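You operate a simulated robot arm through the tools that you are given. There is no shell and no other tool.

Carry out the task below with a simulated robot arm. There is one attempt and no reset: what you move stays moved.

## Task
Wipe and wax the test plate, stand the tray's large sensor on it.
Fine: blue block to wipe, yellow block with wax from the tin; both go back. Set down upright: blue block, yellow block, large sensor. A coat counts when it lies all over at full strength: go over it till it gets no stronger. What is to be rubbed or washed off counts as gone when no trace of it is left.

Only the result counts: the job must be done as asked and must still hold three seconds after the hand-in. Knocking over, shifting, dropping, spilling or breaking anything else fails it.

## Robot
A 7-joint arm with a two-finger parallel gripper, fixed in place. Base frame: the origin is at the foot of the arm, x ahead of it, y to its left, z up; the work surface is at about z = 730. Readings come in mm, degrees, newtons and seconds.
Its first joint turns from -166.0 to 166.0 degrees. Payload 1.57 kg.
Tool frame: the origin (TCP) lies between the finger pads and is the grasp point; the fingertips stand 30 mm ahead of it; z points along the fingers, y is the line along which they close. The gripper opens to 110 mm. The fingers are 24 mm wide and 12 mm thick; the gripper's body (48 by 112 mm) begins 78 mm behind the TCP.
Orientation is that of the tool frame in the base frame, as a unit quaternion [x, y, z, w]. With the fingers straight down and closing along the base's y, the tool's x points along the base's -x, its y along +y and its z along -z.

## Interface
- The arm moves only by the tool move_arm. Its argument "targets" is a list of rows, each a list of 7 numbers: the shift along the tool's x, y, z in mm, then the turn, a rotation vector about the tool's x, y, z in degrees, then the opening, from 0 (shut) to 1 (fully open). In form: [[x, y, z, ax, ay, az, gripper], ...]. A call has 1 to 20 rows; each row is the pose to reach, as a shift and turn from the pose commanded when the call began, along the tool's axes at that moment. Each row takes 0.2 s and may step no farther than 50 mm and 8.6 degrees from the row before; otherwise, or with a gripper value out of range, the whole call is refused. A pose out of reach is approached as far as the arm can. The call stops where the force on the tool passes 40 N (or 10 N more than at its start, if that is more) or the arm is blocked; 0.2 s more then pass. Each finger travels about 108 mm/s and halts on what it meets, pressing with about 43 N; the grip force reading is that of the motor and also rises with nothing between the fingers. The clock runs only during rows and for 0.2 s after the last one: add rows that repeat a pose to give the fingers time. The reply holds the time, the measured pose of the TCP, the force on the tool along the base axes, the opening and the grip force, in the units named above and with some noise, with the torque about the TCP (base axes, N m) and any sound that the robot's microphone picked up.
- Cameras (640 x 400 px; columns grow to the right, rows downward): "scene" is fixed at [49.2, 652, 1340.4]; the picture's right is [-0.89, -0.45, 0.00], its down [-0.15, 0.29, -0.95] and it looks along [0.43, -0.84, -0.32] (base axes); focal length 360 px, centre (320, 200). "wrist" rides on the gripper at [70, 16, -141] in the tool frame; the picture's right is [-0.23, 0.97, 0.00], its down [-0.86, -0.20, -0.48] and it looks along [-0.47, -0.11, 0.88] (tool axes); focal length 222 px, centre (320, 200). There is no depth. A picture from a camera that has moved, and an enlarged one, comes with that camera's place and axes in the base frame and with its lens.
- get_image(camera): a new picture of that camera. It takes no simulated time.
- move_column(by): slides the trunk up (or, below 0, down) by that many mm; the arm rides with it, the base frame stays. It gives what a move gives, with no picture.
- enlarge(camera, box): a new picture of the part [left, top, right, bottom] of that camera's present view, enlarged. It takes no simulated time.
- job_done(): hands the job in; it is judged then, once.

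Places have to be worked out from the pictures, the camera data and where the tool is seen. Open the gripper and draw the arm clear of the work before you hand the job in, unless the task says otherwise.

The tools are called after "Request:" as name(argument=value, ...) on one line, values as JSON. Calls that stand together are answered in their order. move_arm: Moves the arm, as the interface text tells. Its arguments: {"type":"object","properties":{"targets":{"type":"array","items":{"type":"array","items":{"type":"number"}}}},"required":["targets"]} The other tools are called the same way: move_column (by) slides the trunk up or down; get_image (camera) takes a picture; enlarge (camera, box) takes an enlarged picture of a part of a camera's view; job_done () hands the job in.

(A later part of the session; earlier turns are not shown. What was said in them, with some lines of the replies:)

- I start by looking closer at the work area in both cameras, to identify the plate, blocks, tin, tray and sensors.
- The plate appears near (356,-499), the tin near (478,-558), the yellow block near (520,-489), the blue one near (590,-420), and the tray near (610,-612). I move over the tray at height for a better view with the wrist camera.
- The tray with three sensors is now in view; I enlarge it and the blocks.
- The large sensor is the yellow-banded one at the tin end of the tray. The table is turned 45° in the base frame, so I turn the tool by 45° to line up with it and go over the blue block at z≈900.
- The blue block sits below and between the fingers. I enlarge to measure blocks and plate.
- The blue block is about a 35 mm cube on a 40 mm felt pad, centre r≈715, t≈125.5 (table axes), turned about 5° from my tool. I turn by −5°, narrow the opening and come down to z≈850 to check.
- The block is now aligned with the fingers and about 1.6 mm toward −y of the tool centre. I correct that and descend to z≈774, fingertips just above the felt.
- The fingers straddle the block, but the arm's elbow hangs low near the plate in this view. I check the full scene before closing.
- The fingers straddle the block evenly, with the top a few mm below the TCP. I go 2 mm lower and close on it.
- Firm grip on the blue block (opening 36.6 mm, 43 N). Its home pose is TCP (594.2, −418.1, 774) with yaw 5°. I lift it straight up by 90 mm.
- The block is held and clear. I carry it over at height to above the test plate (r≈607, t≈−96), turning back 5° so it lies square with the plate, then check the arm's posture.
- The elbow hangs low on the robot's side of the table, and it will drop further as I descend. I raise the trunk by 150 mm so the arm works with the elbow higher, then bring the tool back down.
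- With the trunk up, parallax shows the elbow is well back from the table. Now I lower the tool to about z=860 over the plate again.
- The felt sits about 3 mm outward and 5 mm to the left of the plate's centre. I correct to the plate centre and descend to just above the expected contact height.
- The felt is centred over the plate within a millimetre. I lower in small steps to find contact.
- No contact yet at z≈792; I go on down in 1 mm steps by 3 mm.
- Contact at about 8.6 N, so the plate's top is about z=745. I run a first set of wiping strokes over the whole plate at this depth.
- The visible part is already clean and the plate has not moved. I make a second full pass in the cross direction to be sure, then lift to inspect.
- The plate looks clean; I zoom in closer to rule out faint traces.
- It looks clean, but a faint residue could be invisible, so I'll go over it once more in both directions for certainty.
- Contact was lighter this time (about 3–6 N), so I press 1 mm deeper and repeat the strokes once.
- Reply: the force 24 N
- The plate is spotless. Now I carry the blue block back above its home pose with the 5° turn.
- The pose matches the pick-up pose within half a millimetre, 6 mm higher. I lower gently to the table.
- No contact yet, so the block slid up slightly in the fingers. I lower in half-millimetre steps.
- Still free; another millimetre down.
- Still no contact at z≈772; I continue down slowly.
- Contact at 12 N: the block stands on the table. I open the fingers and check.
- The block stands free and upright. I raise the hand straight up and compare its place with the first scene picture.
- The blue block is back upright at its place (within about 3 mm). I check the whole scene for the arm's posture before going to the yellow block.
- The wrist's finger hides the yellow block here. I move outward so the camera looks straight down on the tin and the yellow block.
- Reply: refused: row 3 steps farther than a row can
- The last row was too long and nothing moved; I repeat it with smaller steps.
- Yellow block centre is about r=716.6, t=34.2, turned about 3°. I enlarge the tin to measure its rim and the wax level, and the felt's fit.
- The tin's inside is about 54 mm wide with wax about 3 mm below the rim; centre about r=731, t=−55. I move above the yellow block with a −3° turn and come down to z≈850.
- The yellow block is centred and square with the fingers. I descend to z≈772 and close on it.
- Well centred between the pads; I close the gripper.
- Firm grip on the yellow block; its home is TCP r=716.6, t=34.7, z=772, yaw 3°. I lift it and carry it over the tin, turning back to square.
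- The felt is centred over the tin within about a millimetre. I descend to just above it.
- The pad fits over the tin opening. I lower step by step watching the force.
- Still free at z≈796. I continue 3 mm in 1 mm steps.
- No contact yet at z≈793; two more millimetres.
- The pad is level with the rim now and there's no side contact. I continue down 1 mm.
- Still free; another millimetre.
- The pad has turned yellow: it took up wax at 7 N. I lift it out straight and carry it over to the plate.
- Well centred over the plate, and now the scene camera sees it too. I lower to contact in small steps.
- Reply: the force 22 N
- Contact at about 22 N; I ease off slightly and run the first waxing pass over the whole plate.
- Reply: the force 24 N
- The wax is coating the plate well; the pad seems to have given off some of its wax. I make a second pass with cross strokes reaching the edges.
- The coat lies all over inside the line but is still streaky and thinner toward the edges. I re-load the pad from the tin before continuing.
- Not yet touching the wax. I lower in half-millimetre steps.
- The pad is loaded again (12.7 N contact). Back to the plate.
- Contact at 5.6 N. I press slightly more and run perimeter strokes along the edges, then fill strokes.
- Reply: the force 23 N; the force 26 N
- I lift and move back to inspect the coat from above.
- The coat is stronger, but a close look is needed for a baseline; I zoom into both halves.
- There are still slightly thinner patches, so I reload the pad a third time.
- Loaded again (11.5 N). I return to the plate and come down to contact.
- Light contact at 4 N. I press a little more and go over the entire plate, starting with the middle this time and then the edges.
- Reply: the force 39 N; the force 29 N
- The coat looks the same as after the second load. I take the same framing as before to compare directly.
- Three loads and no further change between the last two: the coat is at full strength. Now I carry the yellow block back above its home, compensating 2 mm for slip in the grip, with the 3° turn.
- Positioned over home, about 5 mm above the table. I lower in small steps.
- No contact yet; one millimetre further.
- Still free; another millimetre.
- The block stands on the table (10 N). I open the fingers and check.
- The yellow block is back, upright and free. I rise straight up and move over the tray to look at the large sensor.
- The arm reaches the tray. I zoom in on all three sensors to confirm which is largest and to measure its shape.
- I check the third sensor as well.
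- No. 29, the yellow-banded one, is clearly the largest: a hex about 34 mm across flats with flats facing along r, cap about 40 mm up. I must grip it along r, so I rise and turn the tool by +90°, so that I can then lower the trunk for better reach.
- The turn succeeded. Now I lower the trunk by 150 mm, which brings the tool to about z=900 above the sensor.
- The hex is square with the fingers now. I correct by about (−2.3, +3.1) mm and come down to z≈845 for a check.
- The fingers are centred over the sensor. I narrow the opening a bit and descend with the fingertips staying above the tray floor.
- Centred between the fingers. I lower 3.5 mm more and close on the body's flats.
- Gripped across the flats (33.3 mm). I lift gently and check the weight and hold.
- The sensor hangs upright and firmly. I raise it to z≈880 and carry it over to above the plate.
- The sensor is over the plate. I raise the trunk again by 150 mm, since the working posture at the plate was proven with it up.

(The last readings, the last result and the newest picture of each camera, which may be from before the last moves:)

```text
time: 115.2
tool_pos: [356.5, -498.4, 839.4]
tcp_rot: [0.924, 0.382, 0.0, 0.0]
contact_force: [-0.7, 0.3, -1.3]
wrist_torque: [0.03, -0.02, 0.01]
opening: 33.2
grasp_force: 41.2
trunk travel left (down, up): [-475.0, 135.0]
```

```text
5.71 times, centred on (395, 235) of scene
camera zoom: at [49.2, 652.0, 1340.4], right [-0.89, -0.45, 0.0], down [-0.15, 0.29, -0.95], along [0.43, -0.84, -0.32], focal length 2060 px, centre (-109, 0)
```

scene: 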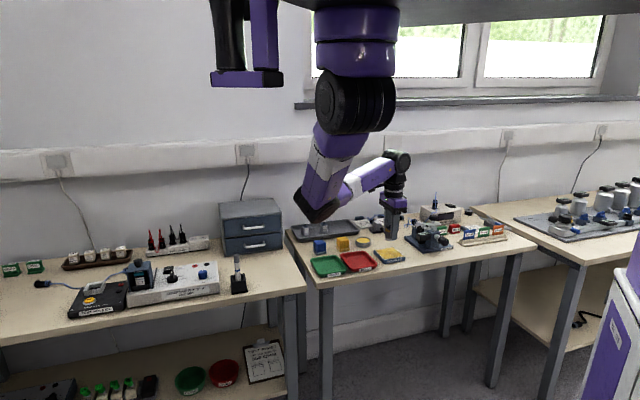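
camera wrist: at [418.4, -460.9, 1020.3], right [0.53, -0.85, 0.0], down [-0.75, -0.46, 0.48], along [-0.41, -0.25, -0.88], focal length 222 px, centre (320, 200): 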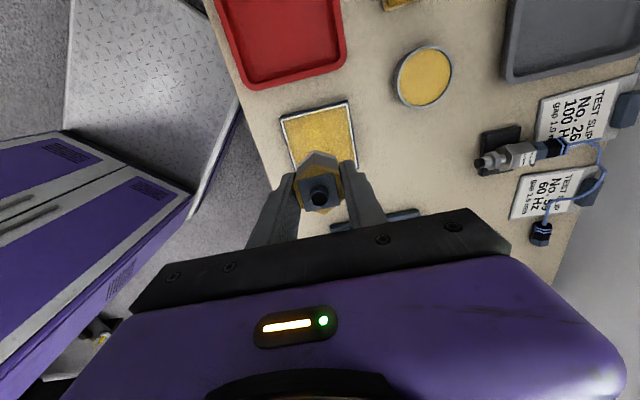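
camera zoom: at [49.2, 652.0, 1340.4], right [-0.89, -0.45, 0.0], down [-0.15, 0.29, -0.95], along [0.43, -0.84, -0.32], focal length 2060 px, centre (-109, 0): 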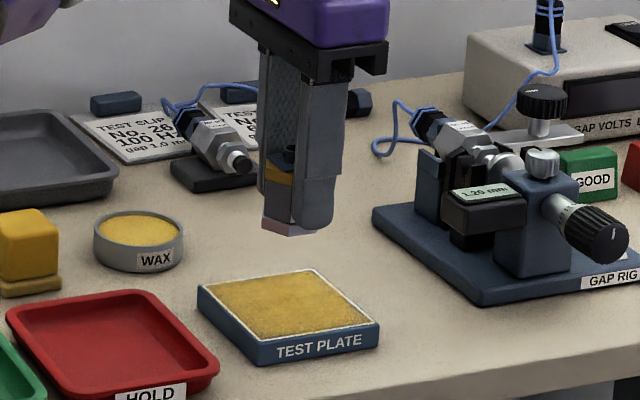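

The sensor is centred over the plate within about a millimetre. I descend to a few millimetres above expected contact.

Request:
move_arm(targets=[[0, 0, 20, 0, 0, 0, 0], [0, 0, 38, 0, 0, 0, 0], [0, 0, 48, 0, 0, 0, 0], [0, 0, 48, 0, 0, 0, 0]])

Request:
enlarge(camera="scene", box=[365, 215, 425, 265])

Request:
enlarge(camera="wrist", box=[220, 90, 420, 240])

```text
time: 116.2
tool_pos: [357.2, -497.9, 791.6]
tcp_rot: [0.924, 0.382, 0.0, 0.0]
contact_force: [-0.6, -0.5, -0.6]
wrist_torque: [0.01, -0.03, 0.02]
opening: 33.3
grasp_force: 41.1
trunk travel left (down, up): [-475.0, 135.0]
```

```text
8.00 times, centred on (395, 240) of scene
camera zoom: at [49.2, 652.0, 1340.4], right [-0.89, -0.45, 0.0], down [-0.15, 0.29, -0.95], along [0.43, -0.84, -0.32], focal length 2883 px, centre (-280, -120)
```

zoom: 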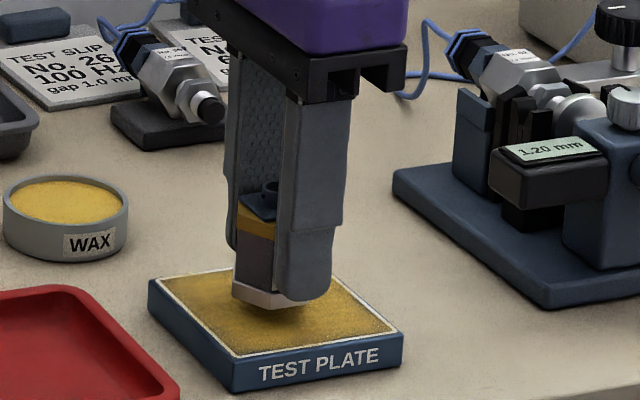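

```text
2.67 times, centred on (320, 165) of wrist
camera zoom: at [418.4, -461.5, 932.4], right [0.53, -0.85, 0.0], down [-0.75, -0.46, 0.48], along [-0.41, -0.25, -0.88], focal length 592 px, centre (320, 293)
```

zoom: 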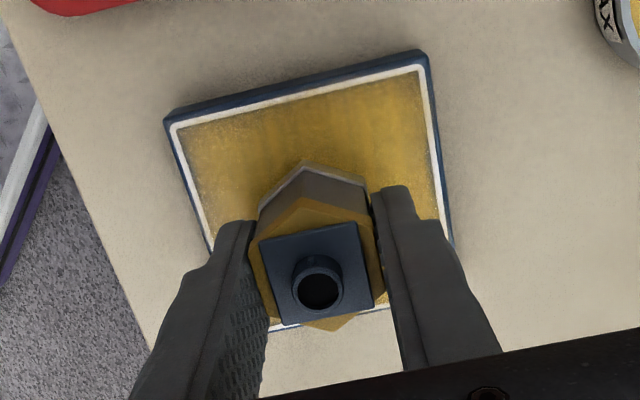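

A few millimetres remain. I lower in small steps and watch the force.

Request:
move_arm(targets=[[0, 0, 1, 0, 0, 0, 0], [0, 0, 2, 0, 0, 0, 0], [0, 0, 3, 0, 0, 0, 0], [0, 0, 3, 0, 0, 0, 0]])

```text
time: 117.2
tool_pos: [358.2, -497.2, 788.3]
tcp_rot: [0.924, 0.381, 0.0, 0.0]
contact_force: [-1.0, 0.4, -0.9]
wrist_torque: [-0.01, 0.0, 0.0]
opening: 33.2
grasp_force: 41.0
trunk travel left (down, up): [-475.0, 135.0]
```

No contact yet; one and a half millimetres more.

Request:
move_arm(targets=[[0, 0, 0.5, 0, 0, 0, 0], [0, 0, 1, 0, 0, 0, 0], [0, 0, 1.5, 0, 0, 0, 0], [0, 0, 1.5, 0, 0, 0, 0]])

```text
time: 118.2
tool_pos: [357.4, -497.5, 787.1]
tcp_rot: [0.924, 0.382, 0.0, 0.0]
contact_force: [0.0, 0.1, -1.1]
wrist_torque: [-0.01, -0.02, -0.04]
opening: 33.3
grasp_force: 41.3
trunk travel left (down, up): [-475.0, 135.0]
```

Still free; another millimetre.

Request:
move_arm(targets=[[0, 0, 0.5, 0, 0, 0, 0], [0, 0, 1, 0, 0, 0, 0], [0, 0, 1, 0, 0, 0, 0]])

Request:
enlarge(camera="scene", box=[375, 230, 415, 262])

```text
time: 119.0
tool_pos: [356.4, -497.9, 786.7]
tcp_rot: [0.924, 0.382, 0.0, -0.001]
contact_force: [0.5, -1.3, -1.3]
wrist_torque: [0.03, 0.0, 0.03]
opening: 33.3
grasp_force: 41.3
trunk travel left (down, up): [-475.0, 135.0]
```

```text
12.50 times, centred on (395, 246) of scene
camera zoom: at [49.2, 652.0, 1340.4], right [-0.89, -0.45, 0.0], down [-0.15, 0.29, -0.95], along [0.43, -0.84, -0.32], focal length 4505 px, centre (-618, -375)
```

zoom: 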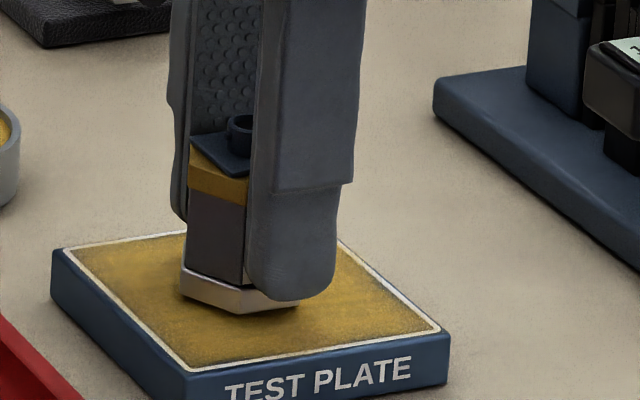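

The base is very close to the plate now. Another half to one millimetre.

Request:
move_arm(targets=[[0, 0, 0.4, 0, 0, 0, 0], [0, 0, 0.8, 0, 0, 0, 0], [0, 0, 0.8, 0, 0, 0, 0]])

```text
time: 119.8
tool_pos: [356.9, -497.7, 785.5]
tcp_rot: [0.924, 0.384, 0.0, 0.0]
contact_force: [-0.1, 0.2, -1.4]
wrist_torque: [0.02, 0.03, 0.0]
opening: 33.2
grasp_force: 41.6
trunk travel left (down, up): [-475.0, 135.0]
```

Commanded z is about 785.5 and still free; I continue in 0.4 mm steps.

Request:
move_arm(targets=[[0, 0, 0.4, 0, 0, 0, 0], [0, 0, 0.8, 0, 0, 0, 0], [0, 0, 0.8, 0, 0, 0, 0]])

```text
time: 120.7
tool_pos: [356.4, -497.5, 783.9]
tcp_rot: [0.924, 0.383, 0.001, 0.0]
contact_force: [-0.7, 0.4, -1.4]
wrist_torque: [0.04, -0.01, 0.01]
opening: 33.3
grasp_force: 40.9
trunk travel left (down, up): [-475.0, 135.0]
```

Request:
move_arm(targets=[[0, 0, 0.4, 0, 0, 0, 0], [0, 0, 0.8, 0, 0, 0, 0], [0, 0, 0.8, 0, 0, 0, 0]])

Request:
enlarge(camera="scene", box=[375, 230, 415, 262])

```text
time: 121.5
tool_pos: [358.1, -497.0, 784.3]
tcp_rot: [0.924, 0.382, 0.0, 0.0]
contact_force: [0.6, 0.5, 0.8]
wrist_torque: [0.0, -0.03, -0.02]
opening: 33.4
grasp_force: 41.9
trunk travel left (down, up): [-475.0, 135.0]
```

```text
12.50 times, centred on (395, 246) of scene
camera zoom: at [49.2, 652.0, 1340.4], right [-0.89, -0.45, 0.0], down [-0.15, 0.29, -0.95], along [0.43, -0.84, -0.32], focal length 4505 px, centre (-618, -375)
```

zoom: 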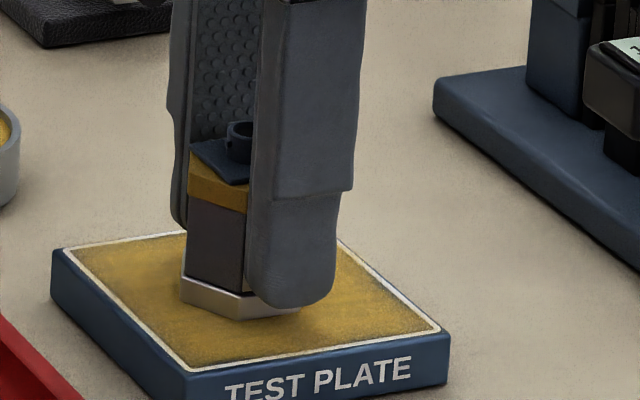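

The force has just begun to rise (from −1.4 to +0.8 N): first touch. Another half millimetre to seat it.

Request:
move_arm(targets=[[0, 0, 0.3, 0, 0, 0, 0], [0, 0, 0.5, 0, 0, 0, 0], [0, 0, 0.5, 0, 0, 0, 0]])

```text
time: 122.2
tool_pos: [356.4, -497.4, 783.4]
tcp_rot: [0.924, 0.383, 0.0, 0.0]
contact_force: [-1.4, 2.0, 9.8]
wrist_torque: [0.22, -0.06, 0.04]
opening: 33.4
grasp_force: 41.1
trunk travel left (down, up): [-475.0, 135.0]
```

Seated at about 10 N. I open the fingers and look.

Request:
move_arm(targets=[[0, 0, -0.3, 0, 0, 0, 0.33], [0, 0, -0.3, 0, 0, 0, 0.4], [0, 0, -0.3, 0, 0, 0, 0.5], [0, 0, -0.3, 0, 0, 0, 0.55], [0, 0, -0.3, 0, 0, 0, 0.55]])

Request:
enlarge(camera="wrist", box=[220, 90, 420, 240])

Request:
enlarge(camera="scene", box=[375, 230, 415, 262])

```text
time: 123.5
tool_pos: [355.5, -496.8, 784.1]
tcp_rot: [0.924, 0.382, 0.0, 0.0]
contact_force: [0.1, -0.6, -0.3]
wrist_torque: [-0.01, -0.01, 0.01]
opening: 60.6
grasp_force: 0.0
trunk travel left (down, up): [-475.0, 135.0]
```

```text
2.67 times, centred on (320, 165) of wrist
camera zoom: at [418.7, -461.2, 924.3], right [0.53, -0.85, 0.0], down [-0.75, -0.46, 0.48], along [-0.41, -0.25, -0.88], focal length 592 px, centre (320, 293)
```

zoom: 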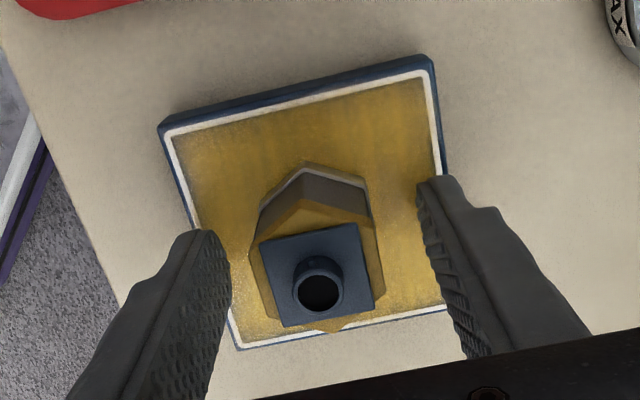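

```text
12.50 times, centred on (395, 246) of scene
camera zoom: at [49.2, 652.0, 1340.4], right [-0.89, -0.45, 0.0], down [-0.15, 0.29, -0.95], along [0.43, -0.84, -0.32], focal length 4505 px, centre (-618, -375)
```

zoom: 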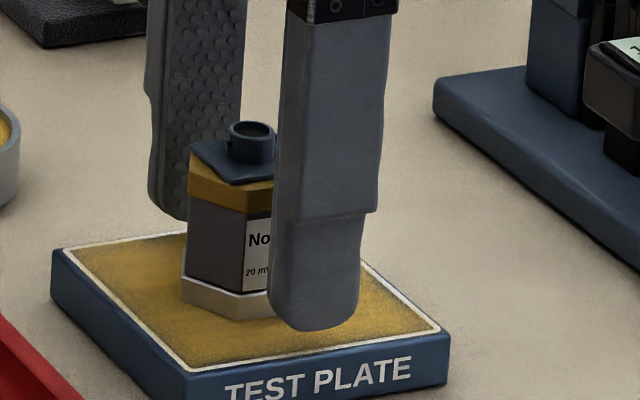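

The sensor stands upright and free on the plate. I withdraw straight up.

Request:
move_arm(targets=[[0, 0, -30, 0, 0, 0, 0.55], [0, 0, -70, 0, 0, 0, 0.55], [0, 0, -115, 0, 0, 0, 0.55], [0, 0, -160, 0, 0, 0, 0.55], [0, 0, -200, 0, 0, 0, 0.8], [0, 0, -200, 0, 0, 0, 1]])

Request:
get_image(camera="scene")

Request:
enlarge(camera="scene", box=[285, 205, 425, 285])

Request:
get_image(camera="wrist")

```text
time: 124.8
tool_pos: [357.1, -497.1, 984.8]
tcp_rot: [0.924, 0.383, 0.0, -0.001]
contact_force: [0.3, -0.2, 0.5]
wrist_torque: [-0.02, -0.02, 0.01]
opening: 110.0
grasp_force: 0.0
trunk travel left (down, up): [-475.0, 135.0]
```

```text
taken
```

scene: 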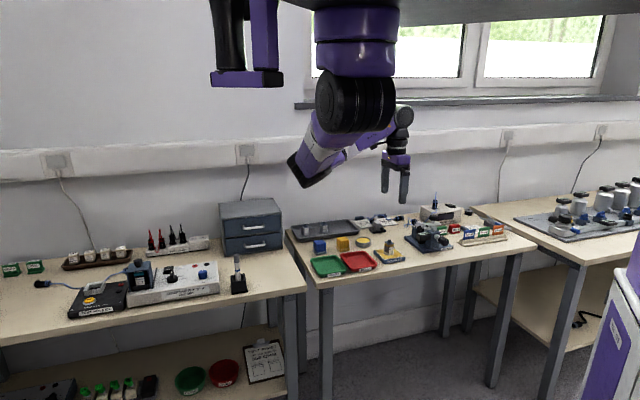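

```text
4.57 times, centred on (355, 245) of scene
camera zoom: at [49.2, 652.0, 1340.4], right [-0.89, -0.45, 0.0], down [-0.15, 0.29, -0.95], along [0.43, -0.84, -0.32], focal length 1648 px, centre (160, -6)
```

zoom: 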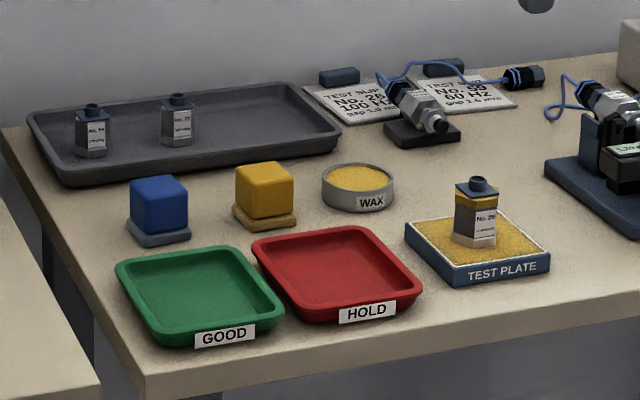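

```text
taken
camera wrist: at [418.6, -461.0, 1124.7], right [0.53, -0.85, 0.0], down [-0.75, -0.46, 0.48], along [-0.41, -0.25, -0.88], focal length 222 px, centre (320, 200)
```

wrist: 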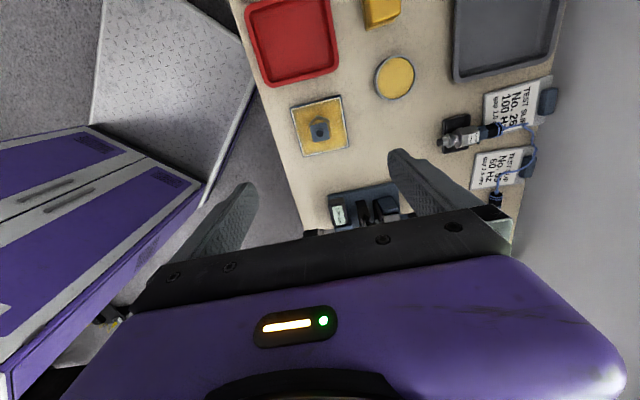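

Everything stands as wanted. I compare with the first zoomed scene picture using the same framing, for block positions and other items.

Request:
enlarge(camera="scene", box=[285, 210, 415, 285])

Request:
enlarge(camera="scene", box=[370, 228, 415, 268])

Request:
enlarge(camera="wrist", box=[280, 80, 360, 170])

```text
4.92 times, centred on (350, 248) of scene
camera zoom: at [49.2, 652.0, 1340.4], right [-0.89, -0.45, 0.0], down [-0.15, 0.29, -0.95], along [0.43, -0.84, -0.32], focal length 1774 px, centre (172, -34)
```

zoom: 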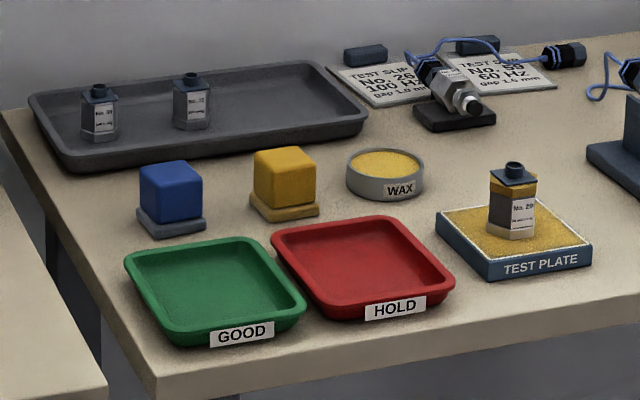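

```text
10.00 times, centred on (392, 248) of scene
camera zoom: at [49.2, 652.0, 1340.4], right [-0.89, -0.45, 0.0], down [-0.15, 0.29, -0.95], along [0.43, -0.84, -0.32], focal length 3604 px, centre (-405, -280)
```

zoom: 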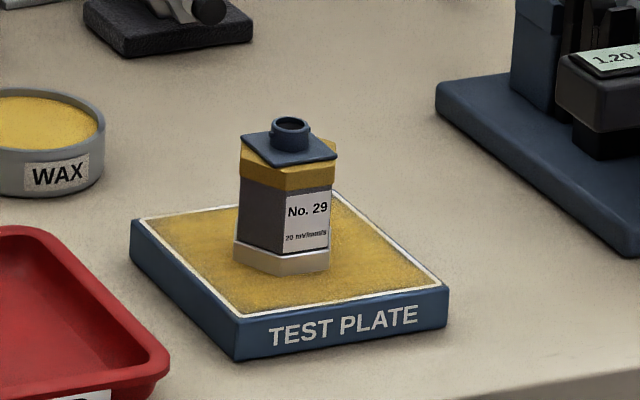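

```text
4.44 times, centred on (320, 125) of wrist
camera zoom: at [418.6, -461.0, 1124.7], right [0.53, -0.85, 0.0], down [-0.75, -0.46, 0.48], along [-0.41, -0.25, -0.88], focal length 987 px, centre (320, 533)
```

zoom: 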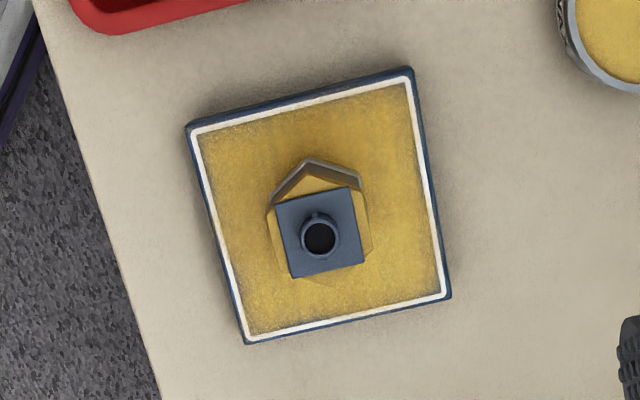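

The blocks are back at their places, upright. The plate is clean and evenly waxed, No. 29 stands upright in its middle, and nothing else has moved. The gripper is open and about 160 mm above everything, so I hand the job in.

Request:
job_done()

```text
The job is handed in.
```

I've handed the job in. The plate is wiped and waxed, and the large sensor (No. 29, yellow band) stands upright in the middle of it.

- **Wipe:** I went over the whole plate four times with the blue block, and close-up pictures showed no trace of residue left.
- **Wax:** I loaded the yellow block from the tin three times. The coat covers the whole area inside the white line and looked the same after the third load as after the second. It looks slightly thinner right at the line. That edge did not change with more rubbing, so I took it as full strength.
- **Blocks:** Both are back upright where they came from. The blue one sits about 3 mm further out than before because it slipped in the grip, and the yellow one looks unmoved.
- **Everything else:** The last pictures show nothing else moved or knocked over. The gripper is open and well clear above the plate.
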